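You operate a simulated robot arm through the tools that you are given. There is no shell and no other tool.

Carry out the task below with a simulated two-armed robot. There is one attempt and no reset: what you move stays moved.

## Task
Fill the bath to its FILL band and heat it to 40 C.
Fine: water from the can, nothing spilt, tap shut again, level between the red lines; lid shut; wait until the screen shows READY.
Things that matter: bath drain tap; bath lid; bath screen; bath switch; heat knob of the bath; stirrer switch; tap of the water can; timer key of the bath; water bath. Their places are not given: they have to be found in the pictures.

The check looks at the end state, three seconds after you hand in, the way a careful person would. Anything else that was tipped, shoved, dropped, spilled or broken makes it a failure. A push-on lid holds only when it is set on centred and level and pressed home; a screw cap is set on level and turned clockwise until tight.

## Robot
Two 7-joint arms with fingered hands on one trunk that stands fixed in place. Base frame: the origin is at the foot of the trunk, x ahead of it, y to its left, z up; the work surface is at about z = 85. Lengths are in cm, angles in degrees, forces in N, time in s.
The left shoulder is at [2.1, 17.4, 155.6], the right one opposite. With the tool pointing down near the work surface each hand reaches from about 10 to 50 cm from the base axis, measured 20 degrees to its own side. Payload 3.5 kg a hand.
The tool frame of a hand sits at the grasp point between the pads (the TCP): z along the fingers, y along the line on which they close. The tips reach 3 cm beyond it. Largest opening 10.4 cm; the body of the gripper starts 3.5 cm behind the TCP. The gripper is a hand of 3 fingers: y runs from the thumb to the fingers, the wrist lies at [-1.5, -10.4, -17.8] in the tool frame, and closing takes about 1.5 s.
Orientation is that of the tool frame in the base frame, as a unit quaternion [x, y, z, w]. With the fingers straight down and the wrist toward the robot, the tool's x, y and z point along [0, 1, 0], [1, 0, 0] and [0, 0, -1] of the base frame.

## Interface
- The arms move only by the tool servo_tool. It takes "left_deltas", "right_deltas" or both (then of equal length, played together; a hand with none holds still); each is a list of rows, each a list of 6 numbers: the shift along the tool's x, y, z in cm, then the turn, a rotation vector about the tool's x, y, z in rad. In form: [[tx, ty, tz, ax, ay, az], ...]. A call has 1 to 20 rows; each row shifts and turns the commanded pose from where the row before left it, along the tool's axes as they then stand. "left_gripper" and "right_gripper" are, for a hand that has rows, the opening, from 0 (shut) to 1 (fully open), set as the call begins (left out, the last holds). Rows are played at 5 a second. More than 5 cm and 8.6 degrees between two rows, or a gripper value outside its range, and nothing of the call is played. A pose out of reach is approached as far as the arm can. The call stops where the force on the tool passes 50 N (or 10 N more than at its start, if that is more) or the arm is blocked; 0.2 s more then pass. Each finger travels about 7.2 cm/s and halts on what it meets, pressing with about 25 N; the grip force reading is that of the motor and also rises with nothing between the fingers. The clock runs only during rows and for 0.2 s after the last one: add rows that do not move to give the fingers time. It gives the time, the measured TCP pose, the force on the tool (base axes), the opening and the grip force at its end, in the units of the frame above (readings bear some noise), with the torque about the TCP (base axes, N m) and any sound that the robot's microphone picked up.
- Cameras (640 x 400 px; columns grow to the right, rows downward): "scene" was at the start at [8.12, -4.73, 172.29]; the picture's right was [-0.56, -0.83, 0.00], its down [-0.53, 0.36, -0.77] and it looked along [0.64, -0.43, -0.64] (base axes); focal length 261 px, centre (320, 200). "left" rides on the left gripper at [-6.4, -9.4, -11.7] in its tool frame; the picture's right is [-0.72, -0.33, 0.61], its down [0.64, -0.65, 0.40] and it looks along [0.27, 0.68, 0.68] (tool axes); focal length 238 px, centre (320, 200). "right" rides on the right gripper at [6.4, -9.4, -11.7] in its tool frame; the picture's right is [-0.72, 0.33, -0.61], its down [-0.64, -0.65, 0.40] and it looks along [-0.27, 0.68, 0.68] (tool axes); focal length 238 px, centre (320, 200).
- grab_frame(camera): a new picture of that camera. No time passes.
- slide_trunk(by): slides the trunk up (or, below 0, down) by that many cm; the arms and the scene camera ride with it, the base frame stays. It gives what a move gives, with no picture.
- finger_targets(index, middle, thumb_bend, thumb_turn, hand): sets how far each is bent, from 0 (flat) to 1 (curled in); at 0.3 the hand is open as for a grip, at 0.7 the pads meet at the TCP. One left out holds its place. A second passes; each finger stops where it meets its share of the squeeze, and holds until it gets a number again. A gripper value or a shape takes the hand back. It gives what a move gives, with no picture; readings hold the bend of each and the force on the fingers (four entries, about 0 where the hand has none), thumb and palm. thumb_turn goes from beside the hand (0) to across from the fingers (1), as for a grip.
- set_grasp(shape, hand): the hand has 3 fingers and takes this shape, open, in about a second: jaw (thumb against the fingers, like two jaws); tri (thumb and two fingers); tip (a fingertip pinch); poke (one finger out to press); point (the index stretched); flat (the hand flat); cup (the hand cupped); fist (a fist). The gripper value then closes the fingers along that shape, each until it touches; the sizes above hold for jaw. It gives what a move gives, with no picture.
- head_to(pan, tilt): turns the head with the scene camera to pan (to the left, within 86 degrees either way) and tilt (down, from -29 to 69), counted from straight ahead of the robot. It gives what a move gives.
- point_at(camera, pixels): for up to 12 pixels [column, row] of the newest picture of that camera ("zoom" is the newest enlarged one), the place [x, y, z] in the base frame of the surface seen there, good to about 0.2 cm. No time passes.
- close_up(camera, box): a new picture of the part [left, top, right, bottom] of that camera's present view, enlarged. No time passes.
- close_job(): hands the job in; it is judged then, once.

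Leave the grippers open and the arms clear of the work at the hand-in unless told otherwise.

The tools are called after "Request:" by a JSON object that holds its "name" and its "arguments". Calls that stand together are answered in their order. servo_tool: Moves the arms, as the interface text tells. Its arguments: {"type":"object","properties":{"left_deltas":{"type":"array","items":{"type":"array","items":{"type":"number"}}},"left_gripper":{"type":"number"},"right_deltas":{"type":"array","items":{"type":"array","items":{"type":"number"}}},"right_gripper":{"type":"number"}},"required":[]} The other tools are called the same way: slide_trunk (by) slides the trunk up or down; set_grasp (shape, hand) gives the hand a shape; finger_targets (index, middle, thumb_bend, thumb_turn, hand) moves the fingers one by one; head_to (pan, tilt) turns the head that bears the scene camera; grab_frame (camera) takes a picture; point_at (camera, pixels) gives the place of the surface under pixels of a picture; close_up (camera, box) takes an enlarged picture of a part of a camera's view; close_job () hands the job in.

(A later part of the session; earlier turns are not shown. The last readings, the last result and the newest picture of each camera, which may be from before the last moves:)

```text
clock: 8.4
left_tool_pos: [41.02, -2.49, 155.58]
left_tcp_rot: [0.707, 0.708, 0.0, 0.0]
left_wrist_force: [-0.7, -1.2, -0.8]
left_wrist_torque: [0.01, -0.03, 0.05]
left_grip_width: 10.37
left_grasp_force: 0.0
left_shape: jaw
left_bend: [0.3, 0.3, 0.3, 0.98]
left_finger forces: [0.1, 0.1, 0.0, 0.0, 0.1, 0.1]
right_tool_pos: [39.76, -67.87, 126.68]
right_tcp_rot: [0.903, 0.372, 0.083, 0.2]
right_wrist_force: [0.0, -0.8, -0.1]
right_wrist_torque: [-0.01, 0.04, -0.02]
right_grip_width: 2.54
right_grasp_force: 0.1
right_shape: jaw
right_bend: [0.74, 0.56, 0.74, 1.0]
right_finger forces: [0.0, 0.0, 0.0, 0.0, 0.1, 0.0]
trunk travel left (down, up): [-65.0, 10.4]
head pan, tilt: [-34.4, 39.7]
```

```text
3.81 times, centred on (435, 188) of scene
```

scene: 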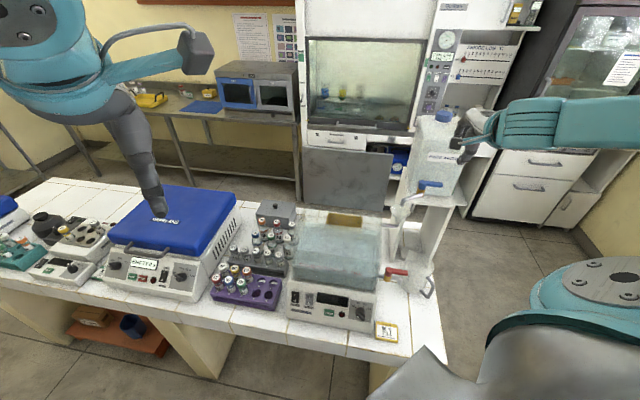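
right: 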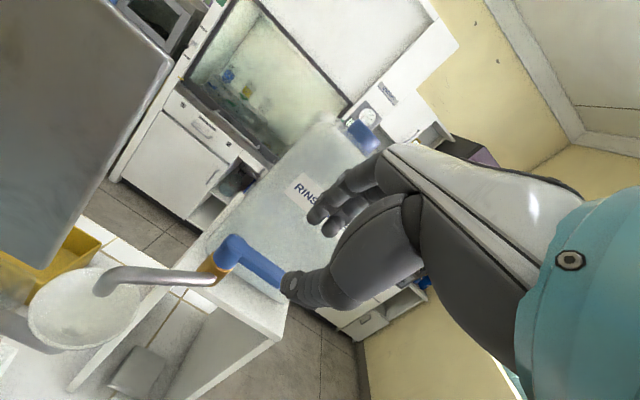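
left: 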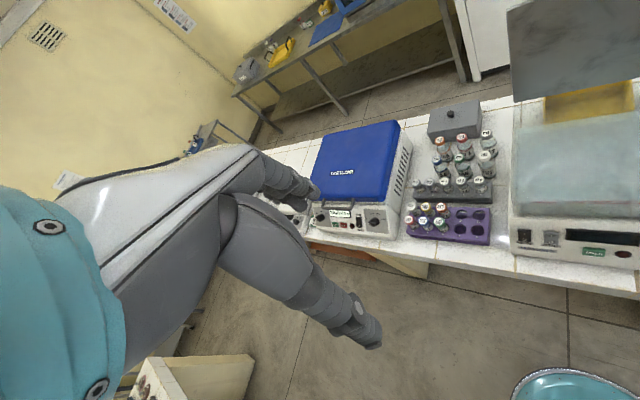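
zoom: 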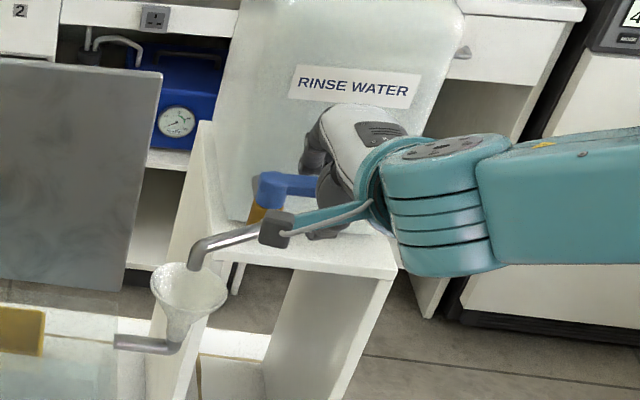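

No contact force yet. I'll now swing the handle along its arc (tip toward the robot), 4 small steps first, watching the force.

Request:
{"name": "servo_tool", "arguments": {"right_deltas": [[0.027, -0.401, -0.187, 0, -0.0507, 0.1087], [0.027, -0.401, -0.187, 0, -0.0507, 0.1087], [0.027, -0.401, -0.187, 0, -0.0507, 0.1087], [0.027, -0.401, -0.187, 0, -0.0507, 0.1087]]}}

Request:
{"name": "close_up", "arguments": {"camera": "right", "box": [100, 150, 420, 400]}}

Request:
{"name": "close_up", "arguments": {"camera": "scene", "box": [375, 150, 475, 250]}}

```text
clock: 9.4
left_tool_pos: [40.99, -2.43, 155.55]
left_tcp_rot: [0.707, 0.708, -0.001, 0.0]
left_wrist_force: [0.2, 0.7, 0.4]
left_wrist_torque: [0.0, 0.0, -0.02]
left_grip_width: 10.35
left_grasp_force: 0.1
left_shape: jaw
left_bend: [0.3, 0.3, 0.3, 0.98]
left_finger forces: [0.1, 0.0, 0.0, 0.0, 0.0, 0.1]
right_tool_pos: [38.99, -66.08, 126.46]
right_tcp_rot: [0.965, 0.145, 0.032, 0.214]
right_wrist_force: [1.1, -0.1, 0.0]
right_wrist_torque: [0.01, 0.01, 0.01]
right_grip_width: 2.53
right_grasp_force: 0.0
right_shape: jaw
right_bend: [0.74, 0.56, 0.74, 1.0]
right_finger forces: [0.0, 0.4, 0.0, 0.0, 0.0, 0.0]
trunk travel left (down, up): [-65.0, 10.4]
head pan, tilt: [-34.4, 39.7]
```

```text
1.60 times, centred on (260, 275) of right
```

zoom: 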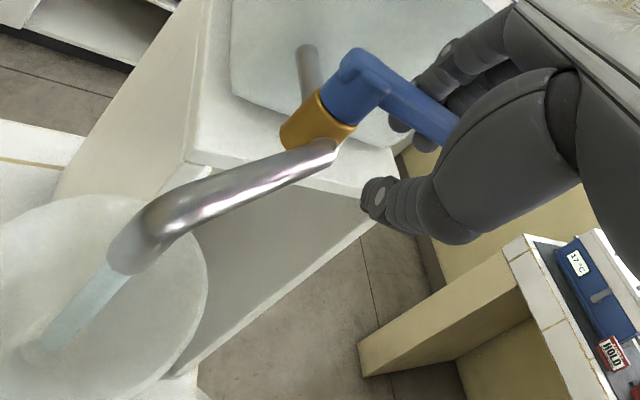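

```text
4.00 times, centred on (425, 200) of scene
```

zoom: 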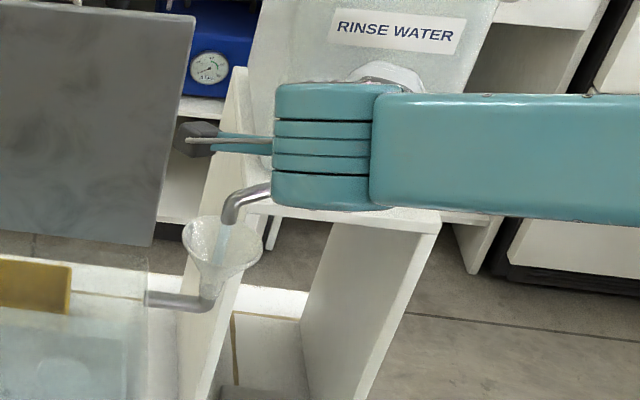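

Water is flowing from the spout into the funnel (stream at (90,310) in the right zoom). I'll hold this partial opening for about 1 s, then check the funnel, the pipe and the drain outlet.

Request:
{"name": "servo_tool", "arguments": {"right_deltas": [[0, 0, 0, 0, 0, 0], [0, 0, 0, 0, 0, 0], [0, 0, 0, 0, 0, 0], [0, 0, 0, 0, 0, 0]]}}

Request:
{"name": "close_up", "arguments": {"camera": "scene", "box": [370, 190, 450, 300]}}

Request:
{"name": "close_up", "arguments": {"camera": "scene", "box": [290, 215, 390, 300]}}

Request:
{"name": "point_at", "arguments": {"camera": "zoom", "pixels": [[150, 205], [330, 238], [400, 130], [250, 60], [200, 100], [420, 230], [220, 150], [300, 170], [350, 110], [450, 150], [180, 80], [270, 120]]}}

Request:
{"name": "grab_frame", "arguments": {"camera": "right"}}

```text
clock: 10.4
left_tool_pos: [40.86, -2.42, 155.75]
left_tcp_rot: [0.706, 0.708, 0.0, 0.0]
left_wrist_force: [-0.1, -0.4, 0.1]
left_wrist_torque: [-0.01, -0.02, 0.0]
left_grip_width: 10.35
left_grasp_force: 0.1
left_shape: jaw
left_bend: [0.3, 0.3, 0.3, 0.98]
left_finger forces: [0.1, 0.1, 0.0, 0.0, 0.0, 0.0]
right_tool_pos: [39.0, -66.14, 126.43]
right_tcp_rot: [0.965, 0.146, 0.034, 0.214]
right_wrist_force: [-0.4, -0.1, -0.6]
right_wrist_torque: [-0.03, -0.02, 0.01]
right_grip_width: 2.5
right_grasp_force: 0.0
right_shape: jaw
right_bend: [0.74, 0.56, 0.74, 1.0]
right_finger forces: [0.1, 0.1, 0.0, 0.0, 0.0, 0.0]
trunk travel left (down, up): [-65.0, 10.4]
head pan, tilt: [-34.4, 39.7]
```

```text
3.64 times, centred on (410, 245) of scene
```

zoom: 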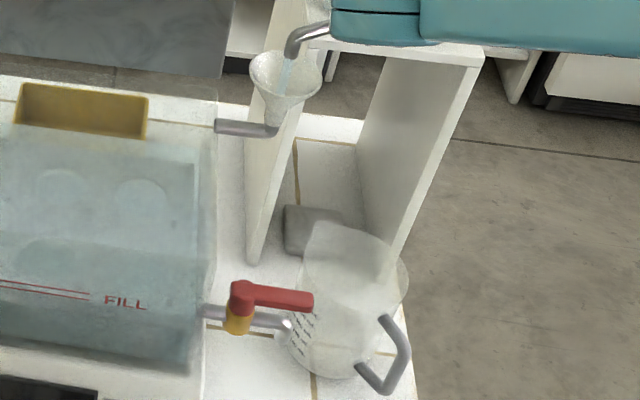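

```text
4.71 times, centred on (340, 258) of scene
```

zoom: 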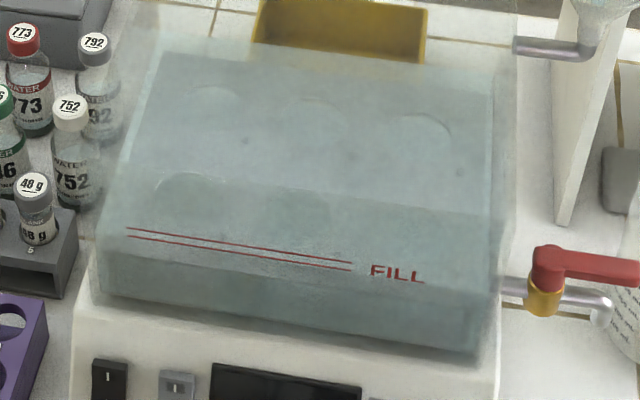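

```text
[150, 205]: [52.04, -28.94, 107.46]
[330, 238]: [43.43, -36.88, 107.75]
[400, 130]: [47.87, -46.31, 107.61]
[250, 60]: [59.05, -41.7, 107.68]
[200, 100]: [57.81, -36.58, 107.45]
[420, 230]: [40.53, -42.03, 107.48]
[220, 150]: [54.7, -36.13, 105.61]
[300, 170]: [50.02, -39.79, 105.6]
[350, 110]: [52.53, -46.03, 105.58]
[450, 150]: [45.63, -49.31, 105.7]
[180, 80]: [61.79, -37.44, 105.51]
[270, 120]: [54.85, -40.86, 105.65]
```

```text
taken
```

right: 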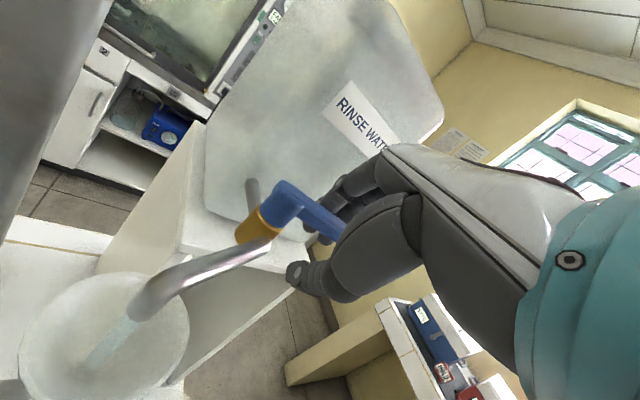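

The level still reads about 107.6 after 1 s. I'll zoom in on where the funnel's pipe meets the tank to see that the water goes into the tank and isn't running down outside.

Request:
{"name": "close_up", "arguments": {"camera": "scene", "box": [355, 200, 415, 250]}}

Request:
{"name": "point_at", "arguments": {"camera": "zoom", "pixels": [[290, 245], [340, 248], [400, 250], [270, 250], [410, 170], [340, 110], [480, 100], [260, 350], [420, 100], [425, 60]]}}

Request:
{"name": "close_up", "arguments": {"camera": "scene", "box": [320, 200, 410, 300]}}

```text
8.00 times, centred on (385, 225) of scene
```

zoom: 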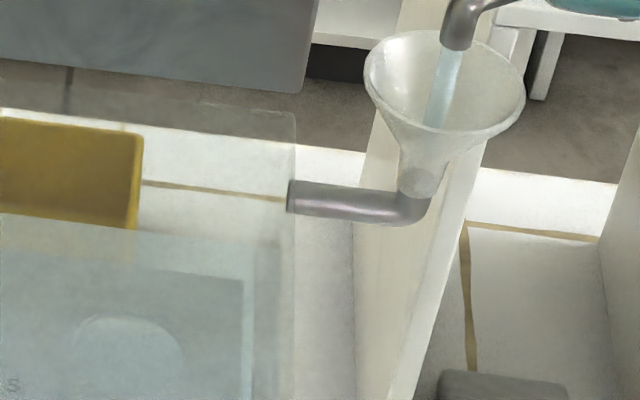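

```text
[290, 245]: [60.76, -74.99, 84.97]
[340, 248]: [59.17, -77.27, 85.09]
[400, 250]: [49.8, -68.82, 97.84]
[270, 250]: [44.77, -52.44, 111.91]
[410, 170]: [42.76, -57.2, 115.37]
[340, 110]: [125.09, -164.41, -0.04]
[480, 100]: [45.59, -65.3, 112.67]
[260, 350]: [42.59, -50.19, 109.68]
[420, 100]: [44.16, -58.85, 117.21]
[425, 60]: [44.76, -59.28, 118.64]
```

```text
4.00 times, centred on (365, 250) of scene
```

zoom: 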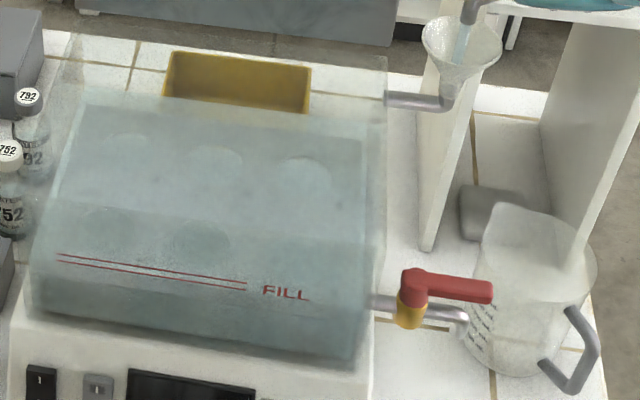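

The pipe ends at the tank wall, and nothing is running outside. I'll hold for 2 s more and re-measure.

Request:
{"name": "servo_tool", "arguments": {"right_deltas": [[0, 0, 0, 0, 0, 0], [0, 0, 0, 0, 0, 0], [0, 0, 0, 0, 0, 0], [0, 0, 0, 0, 0, 0], [0, 0, 0, 0, 0, 0], [0, 0, 0, 0, 0, 0], [0, 0, 0, 0, 0, 0], [0, 0, 0, 0, 0, 0], [0, 0, 0, 0, 0, 0]]}}

Request:
{"name": "close_up", "arguments": {"camera": "scene", "box": [290, 215, 390, 300]}}

Request:
{"name": "point_at", "arguments": {"camera": "zoom", "pixels": [[150, 205], [330, 238], [400, 130], [250, 60], [200, 100], [420, 230], [220, 150], [300, 170], [350, 110], [450, 150], [180, 80], [270, 120]]}}

Request:
{"name": "close_up", "arguments": {"camera": "scene", "box": [310, 255, 350, 280]}}

Request:
{"name": "close_up", "arguments": {"camera": "right", "box": [0, 180, 320, 400]}}

```text
clock: 12.4
left_tool_pos: [40.89, -2.47, 155.7]
left_tcp_rot: [0.706, 0.708, 0.0, 0.0]
left_wrist_force: [-0.1, -0.1, -0.1]
left_wrist_torque: [-0.02, 0.0, -0.02]
left_grip_width: 10.35
left_grasp_force: 0.1
left_shape: jaw
left_bend: [0.3, 0.3, 0.3, 0.98]
left_finger forces: [0.0, 0.0, 0.0, 0.1, 0.0, 0.0]
right_tool_pos: [39.06, -66.07, 126.42]
right_tcp_rot: [0.965, 0.146, 0.033, 0.213]
right_wrist_force: [0.6, 0.5, 0.5]
right_wrist_torque: [0.04, 0.01, 0.01]
right_grip_width: 2.54
right_grasp_force: 0.1
right_shape: jaw
right_bend: [0.74, 0.56, 0.74, 1.0]
right_finger forces: [0.0, 0.2, 0.0, 0.0, 0.0, 0.0]
trunk travel left (down, up): [-65.0, 10.4]
head pan, tilt: [-34.4, 39.7]
```

```text
4.71 times, centred on (340, 258) of scene
```

zoom: 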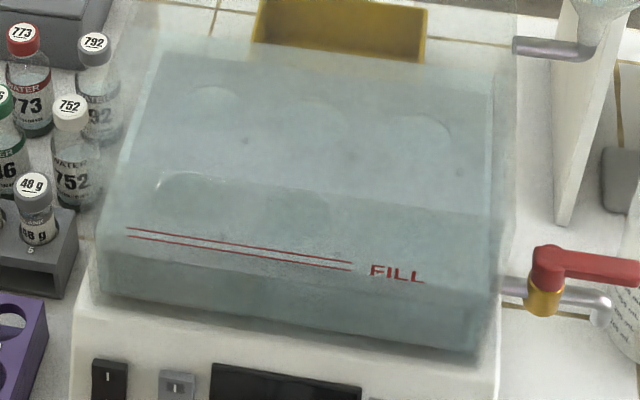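

```text
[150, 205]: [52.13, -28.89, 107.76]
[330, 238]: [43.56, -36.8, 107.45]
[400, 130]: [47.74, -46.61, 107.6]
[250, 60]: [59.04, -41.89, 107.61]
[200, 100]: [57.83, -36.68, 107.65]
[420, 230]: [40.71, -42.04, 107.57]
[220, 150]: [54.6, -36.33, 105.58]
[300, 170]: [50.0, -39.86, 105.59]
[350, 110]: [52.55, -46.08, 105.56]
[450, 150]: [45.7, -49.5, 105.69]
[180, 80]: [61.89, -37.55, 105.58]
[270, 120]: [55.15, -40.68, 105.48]
```

```text
16.00 times, centred on (330, 268) of scene
```

zoom: 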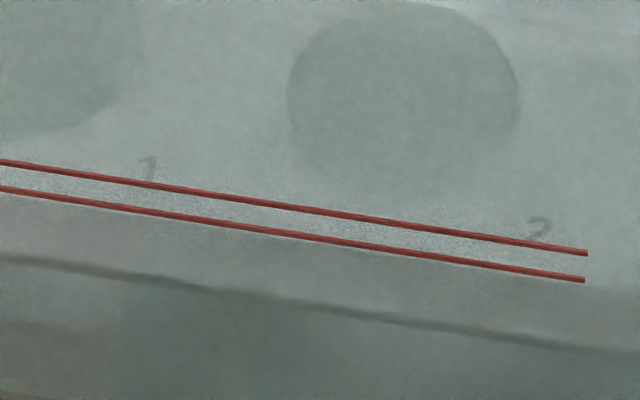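

```text
1.82 times, centred on (160, 290) of right
```

zoom: 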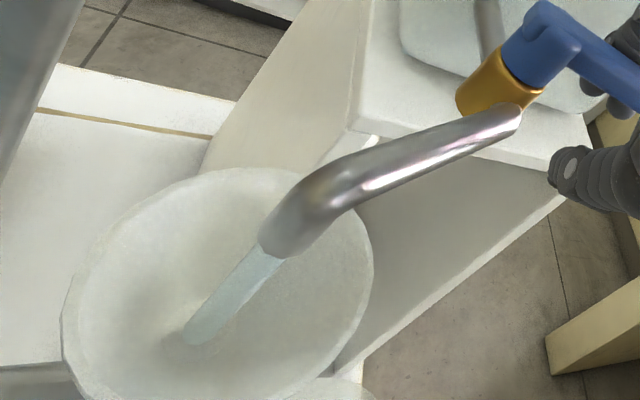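

Still about 107.6, so the flow at this small opening is slow. The hand's camera mount is 8 cm from the lid, so I can open further: 3 more arc steps.

Request:
{"name": "servo_tool", "arguments": {"right_deltas": [[0.027, -0.401, -0.187, 0, -0.0507, 0.1087], [0.027, -0.401, -0.187, 0, -0.0507, 0.1087], [0.027, -0.401, -0.187, 0, -0.0507, 0.1087]]}}

Request:
{"name": "grab_frame", "arguments": {"camera": "right"}}

Request:
{"name": "close_up", "arguments": {"camera": "scene", "box": [370, 150, 470, 300]}}

Request:
{"name": "close_up", "arguments": {"camera": "scene", "box": [290, 215, 390, 300]}}

Request:
{"name": "point_at", "arguments": {"camera": "zoom", "pixels": [[150, 205], [330, 238], [400, 130], [250, 60], [200, 100], [420, 230], [370, 200], [180, 180], [350, 210], [430, 200], [460, 100], [240, 200]]}}

```text
clock: 13.2
left_tool_pos: [40.97, -2.4, 155.64]
left_tcp_rot: [0.706, 0.708, 0.0, 0.0]
left_wrist_force: [0.5, -0.5, -0.2]
left_wrist_torque: [-0.01, -0.02, -0.02]
left_grip_width: 10.33
left_grasp_force: 0.2
left_shape: jaw
left_bend: [0.3, 0.3, 0.3, 0.98]
left_finger forces: [0.1, 0.1, 0.0, 0.0, 0.0, 0.0]
right_tool_pos: [38.81, -64.86, 126.46]
right_tcp_rot: [0.976, -0.031, -0.006, 0.217]
right_wrist_force: [1.2, 0.1, 0.3]
right_wrist_torque: [-0.01, 0.01, 0.01]
right_grip_width: 2.52
right_grasp_force: 0.1
right_shape: jaw
right_bend: [0.74, 0.56, 0.74, 1.0]
right_finger forces: [0.0, 0.4, 0.0, 0.0, 0.0, 0.0]
trunk travel left (down, up): [-65.0, 10.4]
head pan, tilt: [-34.4, 39.7]
```

```text
taken
```

right: 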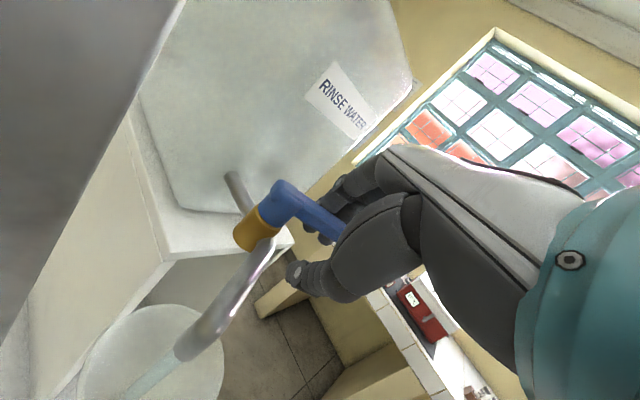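

```text
2.67 times, centred on (420, 225) of scene
```

zoom: 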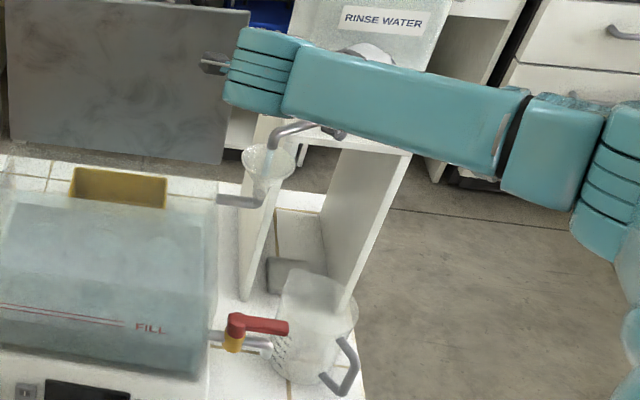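

```text
4.71 times, centred on (340, 258) of scene
```

zoom: 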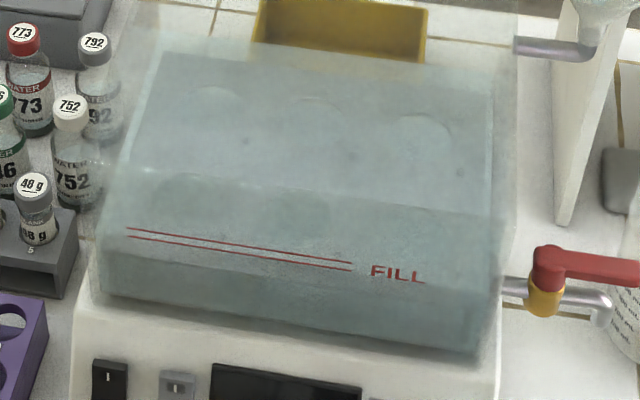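

```text
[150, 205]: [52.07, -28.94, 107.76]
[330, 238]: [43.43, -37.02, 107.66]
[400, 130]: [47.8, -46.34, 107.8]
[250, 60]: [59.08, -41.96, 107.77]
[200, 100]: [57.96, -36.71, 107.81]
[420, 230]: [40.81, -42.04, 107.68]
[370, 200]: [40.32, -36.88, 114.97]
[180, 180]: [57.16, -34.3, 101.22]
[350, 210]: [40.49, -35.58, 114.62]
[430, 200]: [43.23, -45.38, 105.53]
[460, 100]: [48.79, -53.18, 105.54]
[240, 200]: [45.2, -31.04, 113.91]
```

The level now reads 107.75 and is rising. I'll hold this opening for about 1 s and measure again to get the rate.

Request:
{"name": "servo_tool", "arguments": {"right_deltas": [[0, 0, 0, 0, 0, 0], [0, 0, 0, 0, 0, 0], [0, 0, 0, 0, 0, 0], [0, 0, 0, 0, 0, 0]]}}

Request:
{"name": "close_up", "arguments": {"camera": "scene", "box": [290, 215, 390, 300]}}

Request:
{"name": "point_at", "arguments": {"camera": "zoom", "pixels": [[150, 205], [330, 238], [400, 130], [250, 60], [200, 100], [420, 230], [160, 200], [320, 230], [410, 135], [240, 65], [210, 95], [430, 235]]}}

Request:
{"name": "close_up", "arguments": {"camera": "scene", "box": [370, 190, 450, 300]}}

```text
clock: 14.2
left_tool_pos: [40.97, -2.42, 155.66]
left_tcp_rot: [0.707, 0.708, 0.0, 0.0]
left_wrist_force: [-0.9, 0.9, 0.0]
left_wrist_torque: [0.03, 0.01, -0.01]
left_grip_width: 10.37
left_grasp_force: 0.0
left_shape: jaw
left_bend: [0.3, 0.3, 0.3, 0.98]
left_finger forces: [0.1, 0.0, 0.1, 0.1, 0.1, 0.0]
right_tool_pos: [38.91, -65.01, 126.5]
right_tcp_rot: [0.976, -0.028, -0.005, 0.216]
right_wrist_force: [-0.1, -0.2, -0.2]
right_wrist_torque: [0.0, 0.01, -0.02]
right_grip_width: 2.52
right_grasp_force: 0.0
right_shape: jaw
right_bend: [0.74, 0.56, 0.74, 1.0]
right_finger forces: [0.0, 0.0, 0.1, 0.1, 0.0, 0.0]
trunk travel left (down, up): [-65.0, 10.4]
head pan, tilt: [-34.4, 39.7]
```

```text
4.71 times, centred on (340, 258) of scene
```

zoom: 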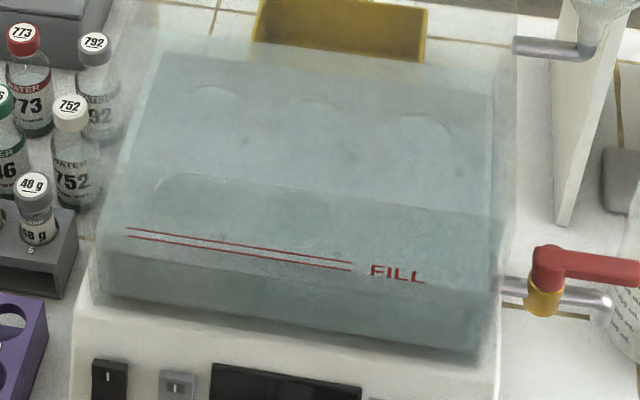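

```text
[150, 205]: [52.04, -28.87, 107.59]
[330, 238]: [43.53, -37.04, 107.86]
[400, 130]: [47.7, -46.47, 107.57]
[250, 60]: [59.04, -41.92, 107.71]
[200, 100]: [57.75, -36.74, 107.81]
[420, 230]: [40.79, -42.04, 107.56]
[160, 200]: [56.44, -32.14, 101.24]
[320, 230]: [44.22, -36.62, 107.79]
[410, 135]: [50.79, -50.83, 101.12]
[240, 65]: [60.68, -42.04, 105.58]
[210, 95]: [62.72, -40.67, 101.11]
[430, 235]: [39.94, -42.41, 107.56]
```

```text
3.64 times, centred on (410, 245) of scene
```

zoom: 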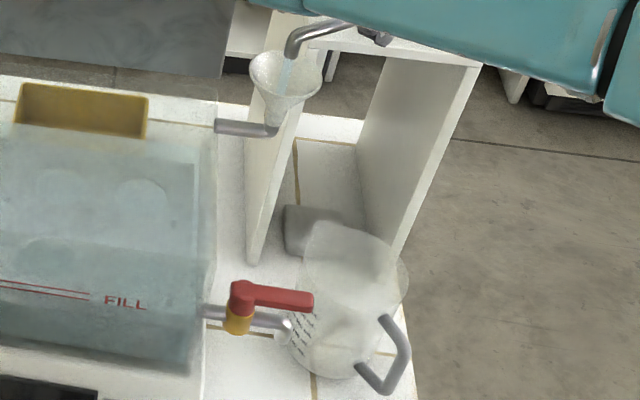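

The level is rising slowly (about 107.7). I'll let it run 4 s and measure again.

Request:
{"name": "servo_tool", "arguments": {"right_deltas": [[0, 0, 0, 0, 0, 0], [0, 0, 0, 0, 0, 0], [0, 0, 0, 0, 0, 0], [0, 0, 0, 0, 0, 0], [0, 0, 0, 0, 0, 0], [0, 0, 0, 0, 0, 0], [0, 0, 0, 0, 0, 0], [0, 0, 0, 0, 0, 0], [0, 0, 0, 0, 0, 0], [0, 0, 0, 0, 0, 0], [0, 0, 0, 0, 0, 0], [0, 0, 0, 0, 0, 0], [0, 0, 0, 0, 0, 0], [0, 0, 0, 0, 0, 0], [0, 0, 0, 0, 0, 0], [0, 0, 0, 0, 0, 0], [0, 0, 0, 0, 0, 0], [0, 0, 0, 0, 0, 0], [0, 0, 0, 0, 0, 0]]}}

Request:
{"name": "close_up", "arguments": {"camera": "scene", "box": [310, 255, 350, 280]}}

Request:
{"name": "close_up", "arguments": {"camera": "scene", "box": [290, 215, 390, 300]}}

Request:
{"name": "point_at", "arguments": {"camera": "zoom", "pixels": [[150, 205], [330, 238], [400, 130], [250, 60], [200, 100], [420, 230], [320, 230], [430, 235], [310, 225], [440, 225], [280, 215], [190, 90]]}}

Request:
{"name": "close_up", "arguments": {"camera": "scene", "box": [370, 190, 450, 300]}}

```text
clock: 18.2
left_tool_pos: [40.95, -2.42, 155.61]
left_tcp_rot: [0.706, 0.708, -0.001, -0.001]
left_wrist_force: [-0.4, -0.3, -0.5]
left_wrist_torque: [-0.01, 0.02, 0.03]
left_grip_width: 10.37
left_grasp_force: 0.0
left_shape: jaw
left_bend: [0.3, 0.3, 0.3, 0.98]
left_finger forces: [0.0, 0.1, 0.0, 0.0, 0.0, 0.1]
right_tool_pos: [38.87, -64.81, 126.59]
right_tcp_rot: [0.976, -0.03, -0.006, 0.217]
right_wrist_force: [-0.3, -0.3, -0.5]
right_wrist_torque: [0.01, 0.03, 0.01]
right_grip_width: 2.51
right_grasp_force: 0.0
right_shape: jaw
right_bend: [0.74, 0.56, 0.74, 1.0]
right_finger forces: [0.1, 0.0, 0.0, 0.1, 0.0, 0.0]
trunk travel left (down, up): [-65.0, 10.4]
head pan, tilt: [-34.4, 39.7]
```

```text
16.00 times, centred on (330, 268) of scene
```

zoom: 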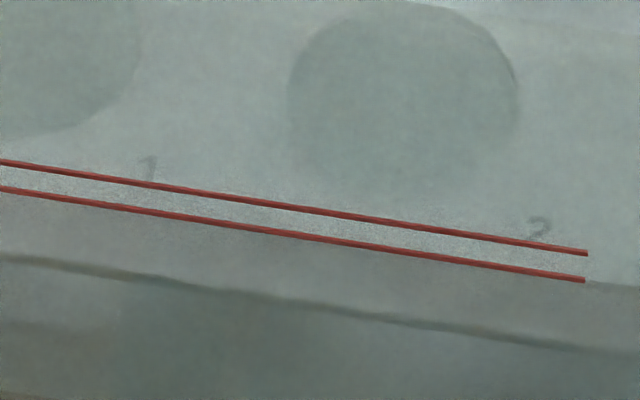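

```text
4.71 times, centred on (340, 258) of scene
```

zoom: 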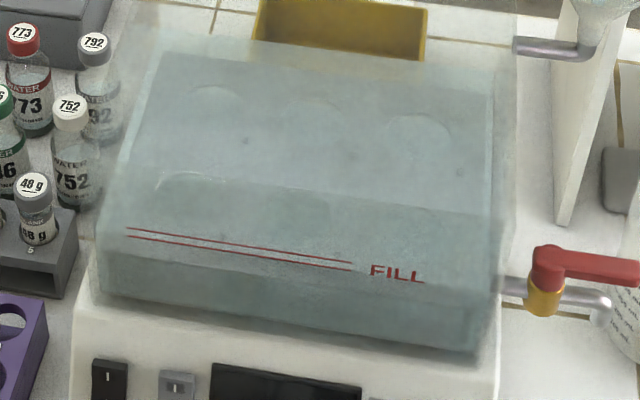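

```text
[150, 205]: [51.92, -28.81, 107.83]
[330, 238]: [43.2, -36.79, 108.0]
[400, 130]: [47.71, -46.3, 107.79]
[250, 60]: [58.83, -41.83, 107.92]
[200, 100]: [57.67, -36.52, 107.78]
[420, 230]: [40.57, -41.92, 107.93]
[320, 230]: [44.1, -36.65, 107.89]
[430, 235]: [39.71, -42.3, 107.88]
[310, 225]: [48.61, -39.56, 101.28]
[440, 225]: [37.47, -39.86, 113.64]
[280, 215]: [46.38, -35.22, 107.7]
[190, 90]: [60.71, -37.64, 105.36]
```

```text
3.64 times, centred on (410, 245) of scene
```

zoom: 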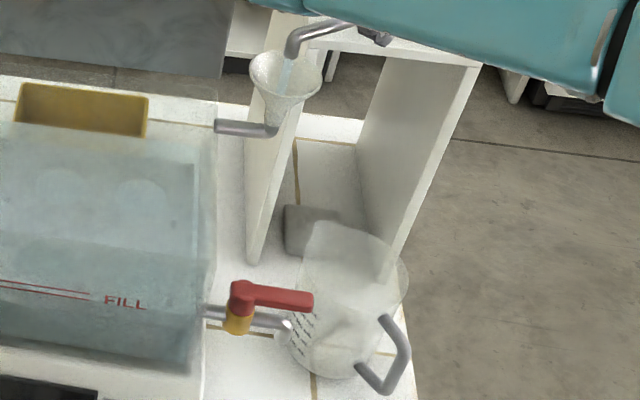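

Level is 107.86, rising about 0.045 cm/s, and funnel and drain are dry outside. About 30 s more at this opening. I'll run three 4 s waits and re-measure.

Request:
{"name": "servo_tool", "arguments": {"right_deltas": [[0, 0, 0, 0, 0, 0], [0, 0, 0, 0, 0, 0], [0, 0, 0, 0, 0, 0], [0, 0, 0, 0, 0, 0], [0, 0, 0, 0, 0, 0], [0, 0, 0, 0, 0, 0], [0, 0, 0, 0, 0, 0], [0, 0, 0, 0, 0, 0], [0, 0, 0, 0, 0, 0], [0, 0, 0, 0, 0, 0], [0, 0, 0, 0, 0, 0], [0, 0, 0, 0, 0, 0], [0, 0, 0, 0, 0, 0], [0, 0, 0, 0, 0, 0], [0, 0, 0, 0, 0, 0], [0, 0, 0, 0, 0, 0], [0, 0, 0, 0, 0, 0], [0, 0, 0, 0, 0, 0], [0, 0, 0, 0, 0, 0]]}}

Request:
{"name": "servo_tool", "arguments": {"right_deltas": [[0, 0, 0, 0, 0, 0], [0, 0, 0, 0, 0, 0], [0, 0, 0, 0, 0, 0], [0, 0, 0, 0, 0, 0], [0, 0, 0, 0, 0, 0], [0, 0, 0, 0, 0, 0], [0, 0, 0, 0, 0, 0], [0, 0, 0, 0, 0, 0], [0, 0, 0, 0, 0, 0], [0, 0, 0, 0, 0, 0], [0, 0, 0, 0, 0, 0], [0, 0, 0, 0, 0, 0], [0, 0, 0, 0, 0, 0], [0, 0, 0, 0, 0, 0], [0, 0, 0, 0, 0, 0], [0, 0, 0, 0, 0, 0], [0, 0, 0, 0, 0, 0], [0, 0, 0, 0, 0, 0], [0, 0, 0, 0, 0, 0]]}}

Request:
{"name": "close_up", "arguments": {"camera": "scene", "box": [370, 190, 450, 300]}}

Request:
{"name": "close_up", "arguments": {"camera": "scene", "box": [290, 215, 390, 300]}}

Request:
{"name": "point_at", "arguments": {"camera": "zoom", "pixels": [[150, 205], [330, 238], [400, 130], [250, 60], [200, 100], [420, 230], [320, 230], [430, 235], [280, 215], [345, 240], [390, 125], [140, 210]]}}

```text
clock: 22.2
left_tool_pos: [40.95, -2.48, 155.73]
left_tcp_rot: [0.706, 0.708, -0.001, 0.0]
left_wrist_force: [0.6, -0.1, -0.1]
left_wrist_torque: [-0.01, 0.02, -0.02]
left_grip_width: 10.36
left_grasp_force: 0.0
left_shape: jaw
left_bend: [0.3, 0.3, 0.3, 0.98]
left_finger forces: [0.0, 0.1, 0.0, 0.0, 0.1, 0.0]
right_tool_pos: [38.82, -64.8, 126.61]
right_tcp_rot: [0.976, -0.03, -0.006, 0.217]
right_wrist_force: [0.0, -0.3, 0.1]
right_wrist_torque: [-0.03, -0.03, -0.02]
right_grip_width: 2.52
right_grasp_force: 0.1
right_shape: jaw
right_bend: [0.74, 0.56, 0.74, 1.0]
right_finger forces: [0.1, 0.1, 0.0, 0.1, 0.0, 0.0]
trunk travel left (down, up): [-65.0, 10.4]
head pan, tilt: [-34.4, 39.7]
```

```text
clock: 26.2
left_tool_pos: [40.96, -2.45, 155.54]
left_tcp_rot: [0.706, 0.708, 0.0, -0.001]
left_wrist_force: [0.7, -0.8, 0.0]
left_wrist_torque: [0.02, 0.0, 0.03]
left_grip_width: 10.34
left_grasp_force: 0.0
left_shape: jaw
left_bend: [0.3, 0.3, 0.3, 0.98]
left_finger forces: [0.0, 0.0, 0.1, 0.0, 0.0, 0.0]
right_tool_pos: [38.87, -64.88, 126.56]
right_tcp_rot: [0.976, -0.03, -0.007, 0.217]
right_wrist_force: [-0.3, -0.3, -0.2]
right_wrist_torque: [0.01, -0.01, 0.0]
right_grip_width: 2.51
right_grasp_force: 0.0
right_shape: jaw
right_bend: [0.74, 0.56, 0.74, 1.0]
right_finger forces: [0.0, 0.0, 0.0, 0.0, 0.0, 0.1]
trunk travel left (down, up): [-65.0, 10.4]
head pan, tilt: [-34.4, 39.7]
```

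```text
3.64 times, centred on (410, 245) of scene
```

zoom: 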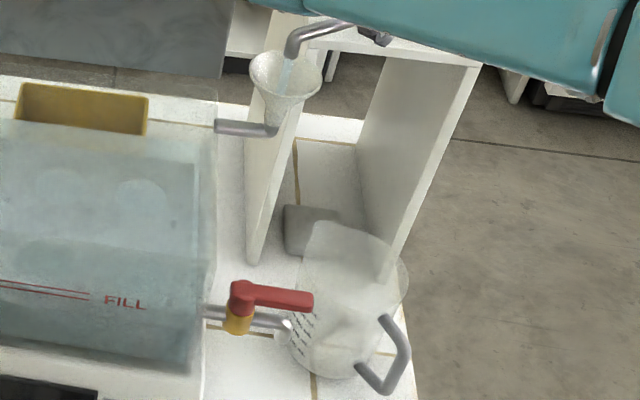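

```text
4.71 times, centred on (340, 258) of scene
```

zoom: 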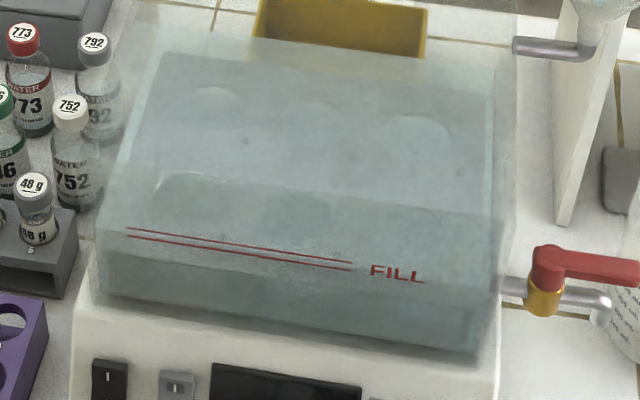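

```text
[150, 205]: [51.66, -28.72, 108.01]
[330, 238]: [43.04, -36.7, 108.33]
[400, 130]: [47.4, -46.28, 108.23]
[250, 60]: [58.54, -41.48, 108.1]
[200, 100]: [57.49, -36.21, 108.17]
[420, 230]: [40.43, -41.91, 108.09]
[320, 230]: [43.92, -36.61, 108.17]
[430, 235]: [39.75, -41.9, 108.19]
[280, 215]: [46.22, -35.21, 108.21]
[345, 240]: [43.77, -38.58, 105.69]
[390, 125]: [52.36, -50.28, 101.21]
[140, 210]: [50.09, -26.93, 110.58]
```

Level is 108.17 (about 0.04 cm/s). I need about 26 s more, so I'll run 16 s of waiting and re-measure.

Request:
{"name": "servo_tool", "arguments": {"right_deltas": [[0, 0, 0, 0, 0, 0], [0, 0, 0, 0, 0, 0], [0, 0, 0, 0, 0, 0], [0, 0, 0, 0, 0, 0], [0, 0, 0, 0, 0, 0], [0, 0, 0, 0, 0, 0], [0, 0, 0, 0, 0, 0], [0, 0, 0, 0, 0, 0], [0, 0, 0, 0, 0, 0], [0, 0, 0, 0, 0, 0], [0, 0, 0, 0, 0, 0], [0, 0, 0, 0, 0, 0], [0, 0, 0, 0, 0, 0], [0, 0, 0, 0, 0, 0], [0, 0, 0, 0, 0, 0], [0, 0, 0, 0, 0, 0], [0, 0, 0, 0, 0, 0], [0, 0, 0, 0, 0, 0], [0, 0, 0, 0, 0, 0], [0, 0, 0, 0, 0, 0]]}}

Request:
{"name": "servo_tool", "arguments": {"right_deltas": [[0, 0, 0, 0, 0, 0], [0, 0, 0, 0, 0, 0], [0, 0, 0, 0, 0, 0], [0, 0, 0, 0, 0, 0], [0, 0, 0, 0, 0, 0], [0, 0, 0, 0, 0, 0], [0, 0, 0, 0, 0, 0], [0, 0, 0, 0, 0, 0], [0, 0, 0, 0, 0, 0], [0, 0, 0, 0, 0, 0], [0, 0, 0, 0, 0, 0], [0, 0, 0, 0, 0, 0], [0, 0, 0, 0, 0, 0], [0, 0, 0, 0, 0, 0], [0, 0, 0, 0, 0, 0], [0, 0, 0, 0, 0, 0], [0, 0, 0, 0, 0, 0], [0, 0, 0, 0, 0, 0], [0, 0, 0, 0, 0, 0], [0, 0, 0, 0, 0, 0]]}}

Request:
{"name": "servo_tool", "arguments": {"right_deltas": [[0, 0, 0, 0, 0, 0], [0, 0, 0, 0, 0, 0], [0, 0, 0, 0, 0, 0], [0, 0, 0, 0, 0, 0], [0, 0, 0, 0, 0, 0], [0, 0, 0, 0, 0, 0], [0, 0, 0, 0, 0, 0], [0, 0, 0, 0, 0, 0], [0, 0, 0, 0, 0, 0], [0, 0, 0, 0, 0, 0], [0, 0, 0, 0, 0, 0], [0, 0, 0, 0, 0, 0], [0, 0, 0, 0, 0, 0], [0, 0, 0, 0, 0, 0], [0, 0, 0, 0, 0, 0], [0, 0, 0, 0, 0, 0], [0, 0, 0, 0, 0, 0], [0, 0, 0, 0, 0, 0], [0, 0, 0, 0, 0, 0], [0, 0, 0, 0, 0, 0]]}}

Request:
{"name": "servo_tool", "arguments": {"right_deltas": [[0, 0, 0, 0, 0, 0], [0, 0, 0, 0, 0, 0], [0, 0, 0, 0, 0, 0], [0, 0, 0, 0, 0, 0], [0, 0, 0, 0, 0, 0], [0, 0, 0, 0, 0, 0], [0, 0, 0, 0, 0, 0], [0, 0, 0, 0, 0, 0], [0, 0, 0, 0, 0, 0], [0, 0, 0, 0, 0, 0], [0, 0, 0, 0, 0, 0], [0, 0, 0, 0, 0, 0], [0, 0, 0, 0, 0, 0], [0, 0, 0, 0, 0, 0], [0, 0, 0, 0, 0, 0], [0, 0, 0, 0, 0, 0], [0, 0, 0, 0, 0, 0], [0, 0, 0, 0, 0, 0], [0, 0, 0, 0, 0, 0], [0, 0, 0, 0, 0, 0]]}}

Request:
{"name": "close_up", "arguments": {"camera": "scene", "box": [370, 190, 450, 300]}}

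Request:
{"name": "close_up", "arguments": {"camera": "scene", "box": [290, 215, 390, 300]}}

Request:
{"name": "point_at", "arguments": {"camera": "zoom", "pixels": [[150, 205], [330, 238], [400, 130], [250, 60], [200, 100], [420, 230], [320, 230], [430, 235], [280, 215], [305, 220], [410, 225], [205, 105]]}}

```text
clock: 30.4
left_tool_pos: [40.9, -2.42, 155.72]
left_tcp_rot: [0.707, 0.707, 0.001, 0.0]
left_wrist_force: [0.1, 1.0, -0.7]
left_wrist_torque: [-0.02, -0.02, 0.02]
left_grip_width: 10.35
left_grasp_force: 0.1
left_shape: jaw
left_bend: [0.3, 0.3, 0.3, 0.98]
left_finger forces: [0.0, 0.0, 0.0, 0.0, 0.0, 0.0]
right_tool_pos: [38.87, -64.94, 126.36]
right_tcp_rot: [0.976, -0.03, -0.006, 0.216]
right_wrist_force: [-0.7, -0.4, 0.5]
right_wrist_torque: [0.03, 0.01, 0.02]
right_grip_width: 2.52
right_grasp_force: 0.1
right_shape: jaw
right_bend: [0.74, 0.56, 0.74, 1.0]
right_finger forces: [0.0, 0.0, 0.0, 0.0, 0.0, 0.0]
trunk travel left (down, up): [-65.0, 10.4]
head pan, tilt: [-34.4, 39.7]
```

```text
clock: 34.6
left_tool_pos: [40.82, -2.46, 155.63]
left_tcp_rot: [0.707, 0.707, 0.0, 0.0]
left_wrist_force: [-0.1, 0.1, -0.4]
left_wrist_torque: [-0.01, 0.0, 0.01]
left_grip_width: 10.36
left_grasp_force: 0.2
left_shape: jaw
left_bend: [0.3, 0.3, 0.3, 0.98]
left_finger forces: [0.0, 0.0, 0.1, 0.0, 0.0, 0.0]
right_tool_pos: [39.0, -64.91, 126.45]
right_tcp_rot: [0.976, -0.029, -0.006, 0.217]
right_wrist_force: [-0.1, 0.1, -0.4]
right_wrist_torque: [0.01, -0.02, 0.03]
right_grip_width: 2.51
right_grasp_force: 0.1
right_shape: jaw
right_bend: [0.74, 0.56, 0.74, 1.0]
right_finger forces: [0.1, 0.0, 0.1, 0.0, 0.0, 0.0]
trunk travel left (down, up): [-65.0, 10.4]
head pan, tilt: [-34.4, 39.7]
```

```text
clock: 38.8
left_tool_pos: [40.97, -2.38, 155.59]
left_tcp_rot: [0.707, 0.707, 0.0, -0.001]
left_wrist_force: [-0.3, 0.1, 0.1]
left_wrist_torque: [-0.01, 0.02, 0.0]
left_grip_width: 10.37
left_grasp_force: 0.0
left_shape: jaw
left_bend: [0.3, 0.3, 0.3, 0.98]
left_finger forces: [0.0, 0.0, 0.1, 0.0, 0.0, 0.0]
right_tool_pos: [38.86, -64.95, 126.47]
right_tcp_rot: [0.976, -0.029, -0.005, 0.216]
right_wrist_force: [-0.1, -0.6, 0.9]
right_wrist_torque: [-0.01, -0.01, 0.0]
right_grip_width: 2.51
right_grasp_force: 0.1
right_shape: jaw
right_bend: [0.74, 0.56, 0.74, 1.0]
right_finger forces: [0.0, 0.0, 0.0, 0.0, 0.1, 0.0]
trunk travel left (down, up): [-65.0, 10.4]
head pan, tilt: [-34.4, 39.7]
```

```text
clock: 43.0
left_tool_pos: [40.95, -2.45, 155.62]
left_tcp_rot: [0.707, 0.707, 0.0, 0.0]
left_wrist_force: [-0.8, 0.6, -0.3]
left_wrist_torque: [0.0, 0.0, 0.02]
left_grip_width: 10.34
left_grasp_force: 0.0
left_shape: jaw
left_bend: [0.3, 0.3, 0.3, 0.98]
left_finger forces: [0.0, 0.0, 0.1, 0.1, 0.1, 0.1]
right_tool_pos: [38.81, -64.87, 126.59]
right_tcp_rot: [0.976, -0.029, -0.006, 0.216]
right_wrist_force: [0.3, 0.2, -0.4]
right_wrist_torque: [-0.01, -0.03, 0.01]
right_grip_width: 2.54
right_grasp_force: 0.1
right_shape: jaw
right_bend: [0.74, 0.56, 0.74, 1.0]
right_finger forces: [0.1, 0.1, 0.1, 0.0, 0.1, 0.0]
trunk travel left (down, up): [-65.0, 10.4]
head pan, tilt: [-34.4, 39.7]
```

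```text
3.64 times, centred on (410, 245) of scene
```

zoom: 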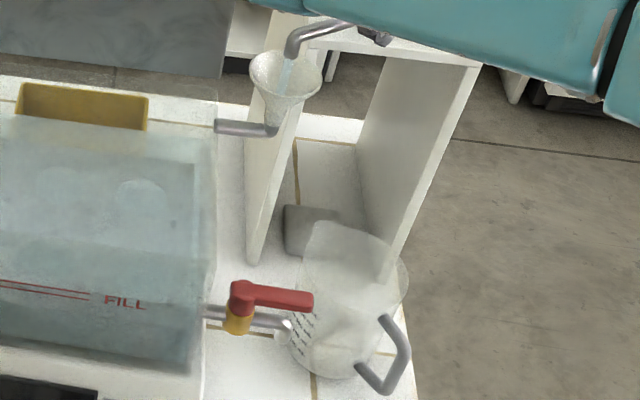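

```text
4.71 times, centred on (340, 258) of scene
```

zoom: 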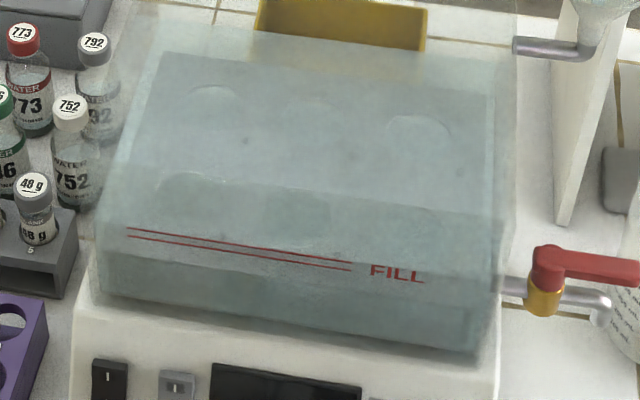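

```text
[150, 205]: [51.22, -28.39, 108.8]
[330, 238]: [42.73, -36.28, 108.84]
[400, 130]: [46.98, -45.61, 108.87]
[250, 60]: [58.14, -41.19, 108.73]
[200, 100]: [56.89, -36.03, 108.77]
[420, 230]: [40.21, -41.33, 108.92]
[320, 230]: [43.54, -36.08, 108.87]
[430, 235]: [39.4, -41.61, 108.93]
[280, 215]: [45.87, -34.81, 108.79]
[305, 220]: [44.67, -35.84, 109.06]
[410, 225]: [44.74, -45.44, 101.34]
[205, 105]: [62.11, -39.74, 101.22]
```

Level is 108.86, rising 0.041 cm/s. The lines are at 108.82 and 109.65, so I want about 109.2. I'll wait about 7 s more while clamping the fingers on the handle, ready to close.

Request:
{"name": "servo_tool", "arguments": {"right_deltas": [[0, 0, 0, 0, 0, 0], [0, 0, 0, 0, 0, 0], [0, 0, 0, 0, 0, 0], [0, 0, 0, 0, 0, 0], [0, 0, 0, 0, 0, 0], [0, 0, 0, 0, 0, 0], [0, 0, 0, 0, 0, 0], [0, 0, 0, 0, 0, 0], [0, 0, 0, 0, 0, 0], [0, 0, 0, 0, 0, 0], [0, 0, 0, 0, 0, 0], [0, 0, 0, 0, 0, 0], [0, 0, 0, 0, 0, 0], [0, 0, 0, 0, 0, 0], [0, 0, 0, 0, 0, 0], [0, 0, 0, 0, 0, 0], [0, 0, 0, 0, 0, 0], [0, 0, 0, 0, 0, 0], [0, 0, 0, 0, 0, 0]]}}

Request:
{"name": "servo_tool", "arguments": {"right_deltas": [[0, 0, 0, 0, 0, 0], [0, 0, 0, 0, 0, 0], [0, 0, 0, 0, 0, 0], [0, 0, 0, 0, 0, 0], [0, 0, 0, 0, 0, 0], [0, 0, 0, 0, 0, 0], [0, 0, 0, 0, 0, 0]], "right_gripper": 0.05}}

Request:
{"name": "close_up", "arguments": {"camera": "right", "box": [200, 150, 420, 330]}}

Request:
{"name": "close_up", "arguments": {"camera": "scene", "box": [290, 215, 390, 300]}}

Request:
{"name": "point_at", "arguments": {"camera": "zoom", "pixels": [[150, 205], [330, 238], [400, 130], [250, 60], [200, 100], [420, 230], [320, 230], [430, 235], [280, 215], [305, 220], [415, 232], [325, 234]]}}

```text
clock: 47.0
left_tool_pos: [41.05, -2.34, 155.71]
left_tcp_rot: [0.706, 0.708, 0.0, 0.0]
left_wrist_force: [-0.6, -0.5, -0.1]
left_wrist_torque: [0.01, -0.02, 0.0]
left_grip_width: 10.35
left_grasp_force: 0.0
left_shape: jaw
left_bend: [0.3, 0.3, 0.3, 0.98]
left_finger forces: [0.0, 0.0, 0.0, 0.0, 0.0, 0.0]
right_tool_pos: [38.74, -64.99, 126.46]
right_tcp_rot: [0.976, -0.029, -0.006, 0.216]
right_wrist_force: [0.4, -0.6, -0.2]
right_wrist_torque: [0.01, -0.01, -0.01]
right_grip_width: 2.51
right_grasp_force: 0.1
right_shape: jaw
right_bend: [0.74, 0.56, 0.74, 1.0]
right_finger forces: [0.1, 0.0, 0.1, 0.0, 0.0, 0.1]
trunk travel left (down, up): [-65.0, 10.4]
head pan, tilt: [-34.4, 39.7]
```

```text
clock: 48.6
left_tool_pos: [40.8, -2.43, 155.66]
left_tcp_rot: [0.706, 0.708, 0.0, 0.0]
left_wrist_force: [-0.4, 1.3, 0.2]
left_wrist_torque: [0.02, 0.04, 0.02]
left_grip_width: 10.35
left_grasp_force: 0.1
left_shape: jaw
left_bend: [0.3, 0.3, 0.3, 0.98]
left_finger forces: [0.0, 0.0, 0.0, 0.0, 0.1, 0.0]
right_tool_pos: [38.83, -64.91, 126.45]
right_tcp_rot: [0.976, -0.029, -0.006, 0.216]
right_wrist_force: [0.5, -0.4, 0.1]
right_wrist_torque: [-0.02, -0.01, -0.01]
right_grip_width: 0.56
right_grasp_force: 0.1
right_shape: jaw
right_bend: [0.71, 0.67, 0.72, 1.0]
right_finger forces: [0.7, 0.1, 0.1, 0.1, 0.0, 0.0]
trunk travel left (down, up): [-65.0, 10.4]
head pan, tilt: [-34.4, 39.7]
```

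```text
2.22 times, centred on (310, 240) of right
```

zoom: 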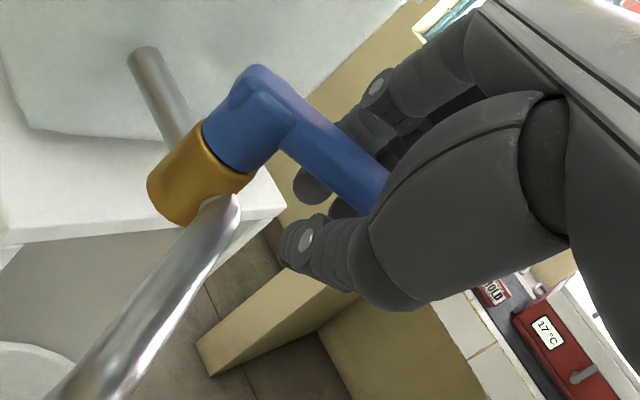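

```text
4.71 times, centred on (340, 258) of scene
```

zoom: 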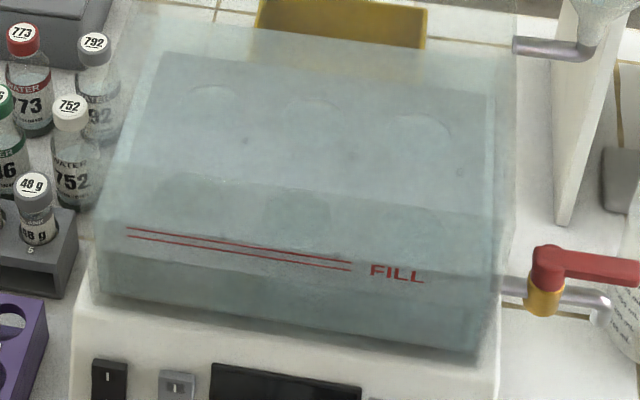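

```text
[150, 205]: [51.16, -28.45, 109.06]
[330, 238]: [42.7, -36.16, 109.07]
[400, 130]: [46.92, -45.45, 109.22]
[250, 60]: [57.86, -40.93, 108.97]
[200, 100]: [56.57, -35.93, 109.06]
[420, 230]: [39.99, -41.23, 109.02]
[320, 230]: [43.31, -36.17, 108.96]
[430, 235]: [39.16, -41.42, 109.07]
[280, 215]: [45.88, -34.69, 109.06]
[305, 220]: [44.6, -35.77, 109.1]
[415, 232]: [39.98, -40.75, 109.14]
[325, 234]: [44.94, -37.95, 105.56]
```

Level is 109.07. The fingertips met beneath the handle, so it's loosely enclosed. I'll reopen a little (0.2) and swing back along the arc to close the tap now.

Request:
{"name": "servo_tool", "arguments": {"right_deltas": [[0.027, 0.401, 0.187, 0, 0.0507, -0.1087], [0.027, 0.401, 0.187, 0, 0.0507, -0.1087], [0.027, 0.401, 0.187, 0, 0.0507, -0.1087], [0.027, 0.401, 0.187, 0, 0.0507, -0.1087], [0.027, 0.401, 0.187, 0, 0.0507, -0.1087], [0.027, 0.401, 0.187, 0, 0.0507, -0.1087], [0.027, 0.401, 0.187, 0, 0.0507, -0.1087], [0, 0.453, 0.211, 0, 0, 0]], "right_gripper": 0.2}}

Request:
{"name": "close_up", "arguments": {"camera": "right", "box": [100, 100, 420, 380]}}

Request:
{"name": "close_up", "arguments": {"camera": "scene", "box": [375, 140, 475, 240]}}

```text
clock: 50.4
left_tool_pos: [40.95, -2.4, 155.74]
left_tcp_rot: [0.706, 0.708, 0.0, 0.0]
left_wrist_force: [-0.1, -0.2, 0.1]
left_wrist_torque: [0.01, 0.03, -0.01]
left_grip_width: 10.35
left_grasp_force: 0.0
left_shape: jaw
left_bend: [0.3, 0.3, 0.3, 0.98]
left_finger forces: [0.1, 0.0, 0.0, 0.0, 0.1, 0.0]
right_tool_pos: [40.34, -68.06, 126.29]
right_tcp_rot: [0.903, 0.372, 0.083, 0.199]
right_wrist_force: [-1.1, 0.0, -1.0]
right_wrist_torque: [-0.01, -0.04, 0.03]
right_grip_width: 2.08
right_grasp_force: 0.1
right_shape: jaw
right_bend: [0.73, 0.59, 0.74, 1.0]
right_finger forces: [0.0, 0.1, 0.0, 0.1, 1.2, 0.0]
trunk travel left (down, up): [-65.0, 10.4]
head pan, tilt: [-34.4, 39.7]
```

```text
1.43 times, centred on (260, 240) of right
```

zoom: 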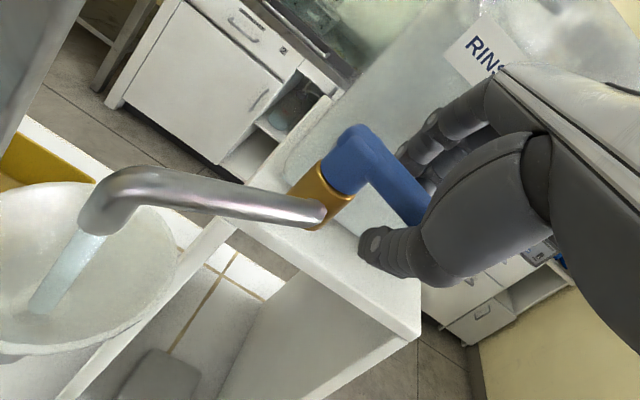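

```text
4.00 times, centred on (425, 190) of scene
```

zoom: 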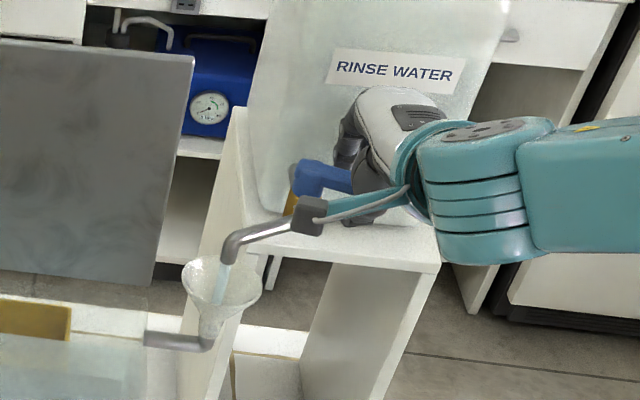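

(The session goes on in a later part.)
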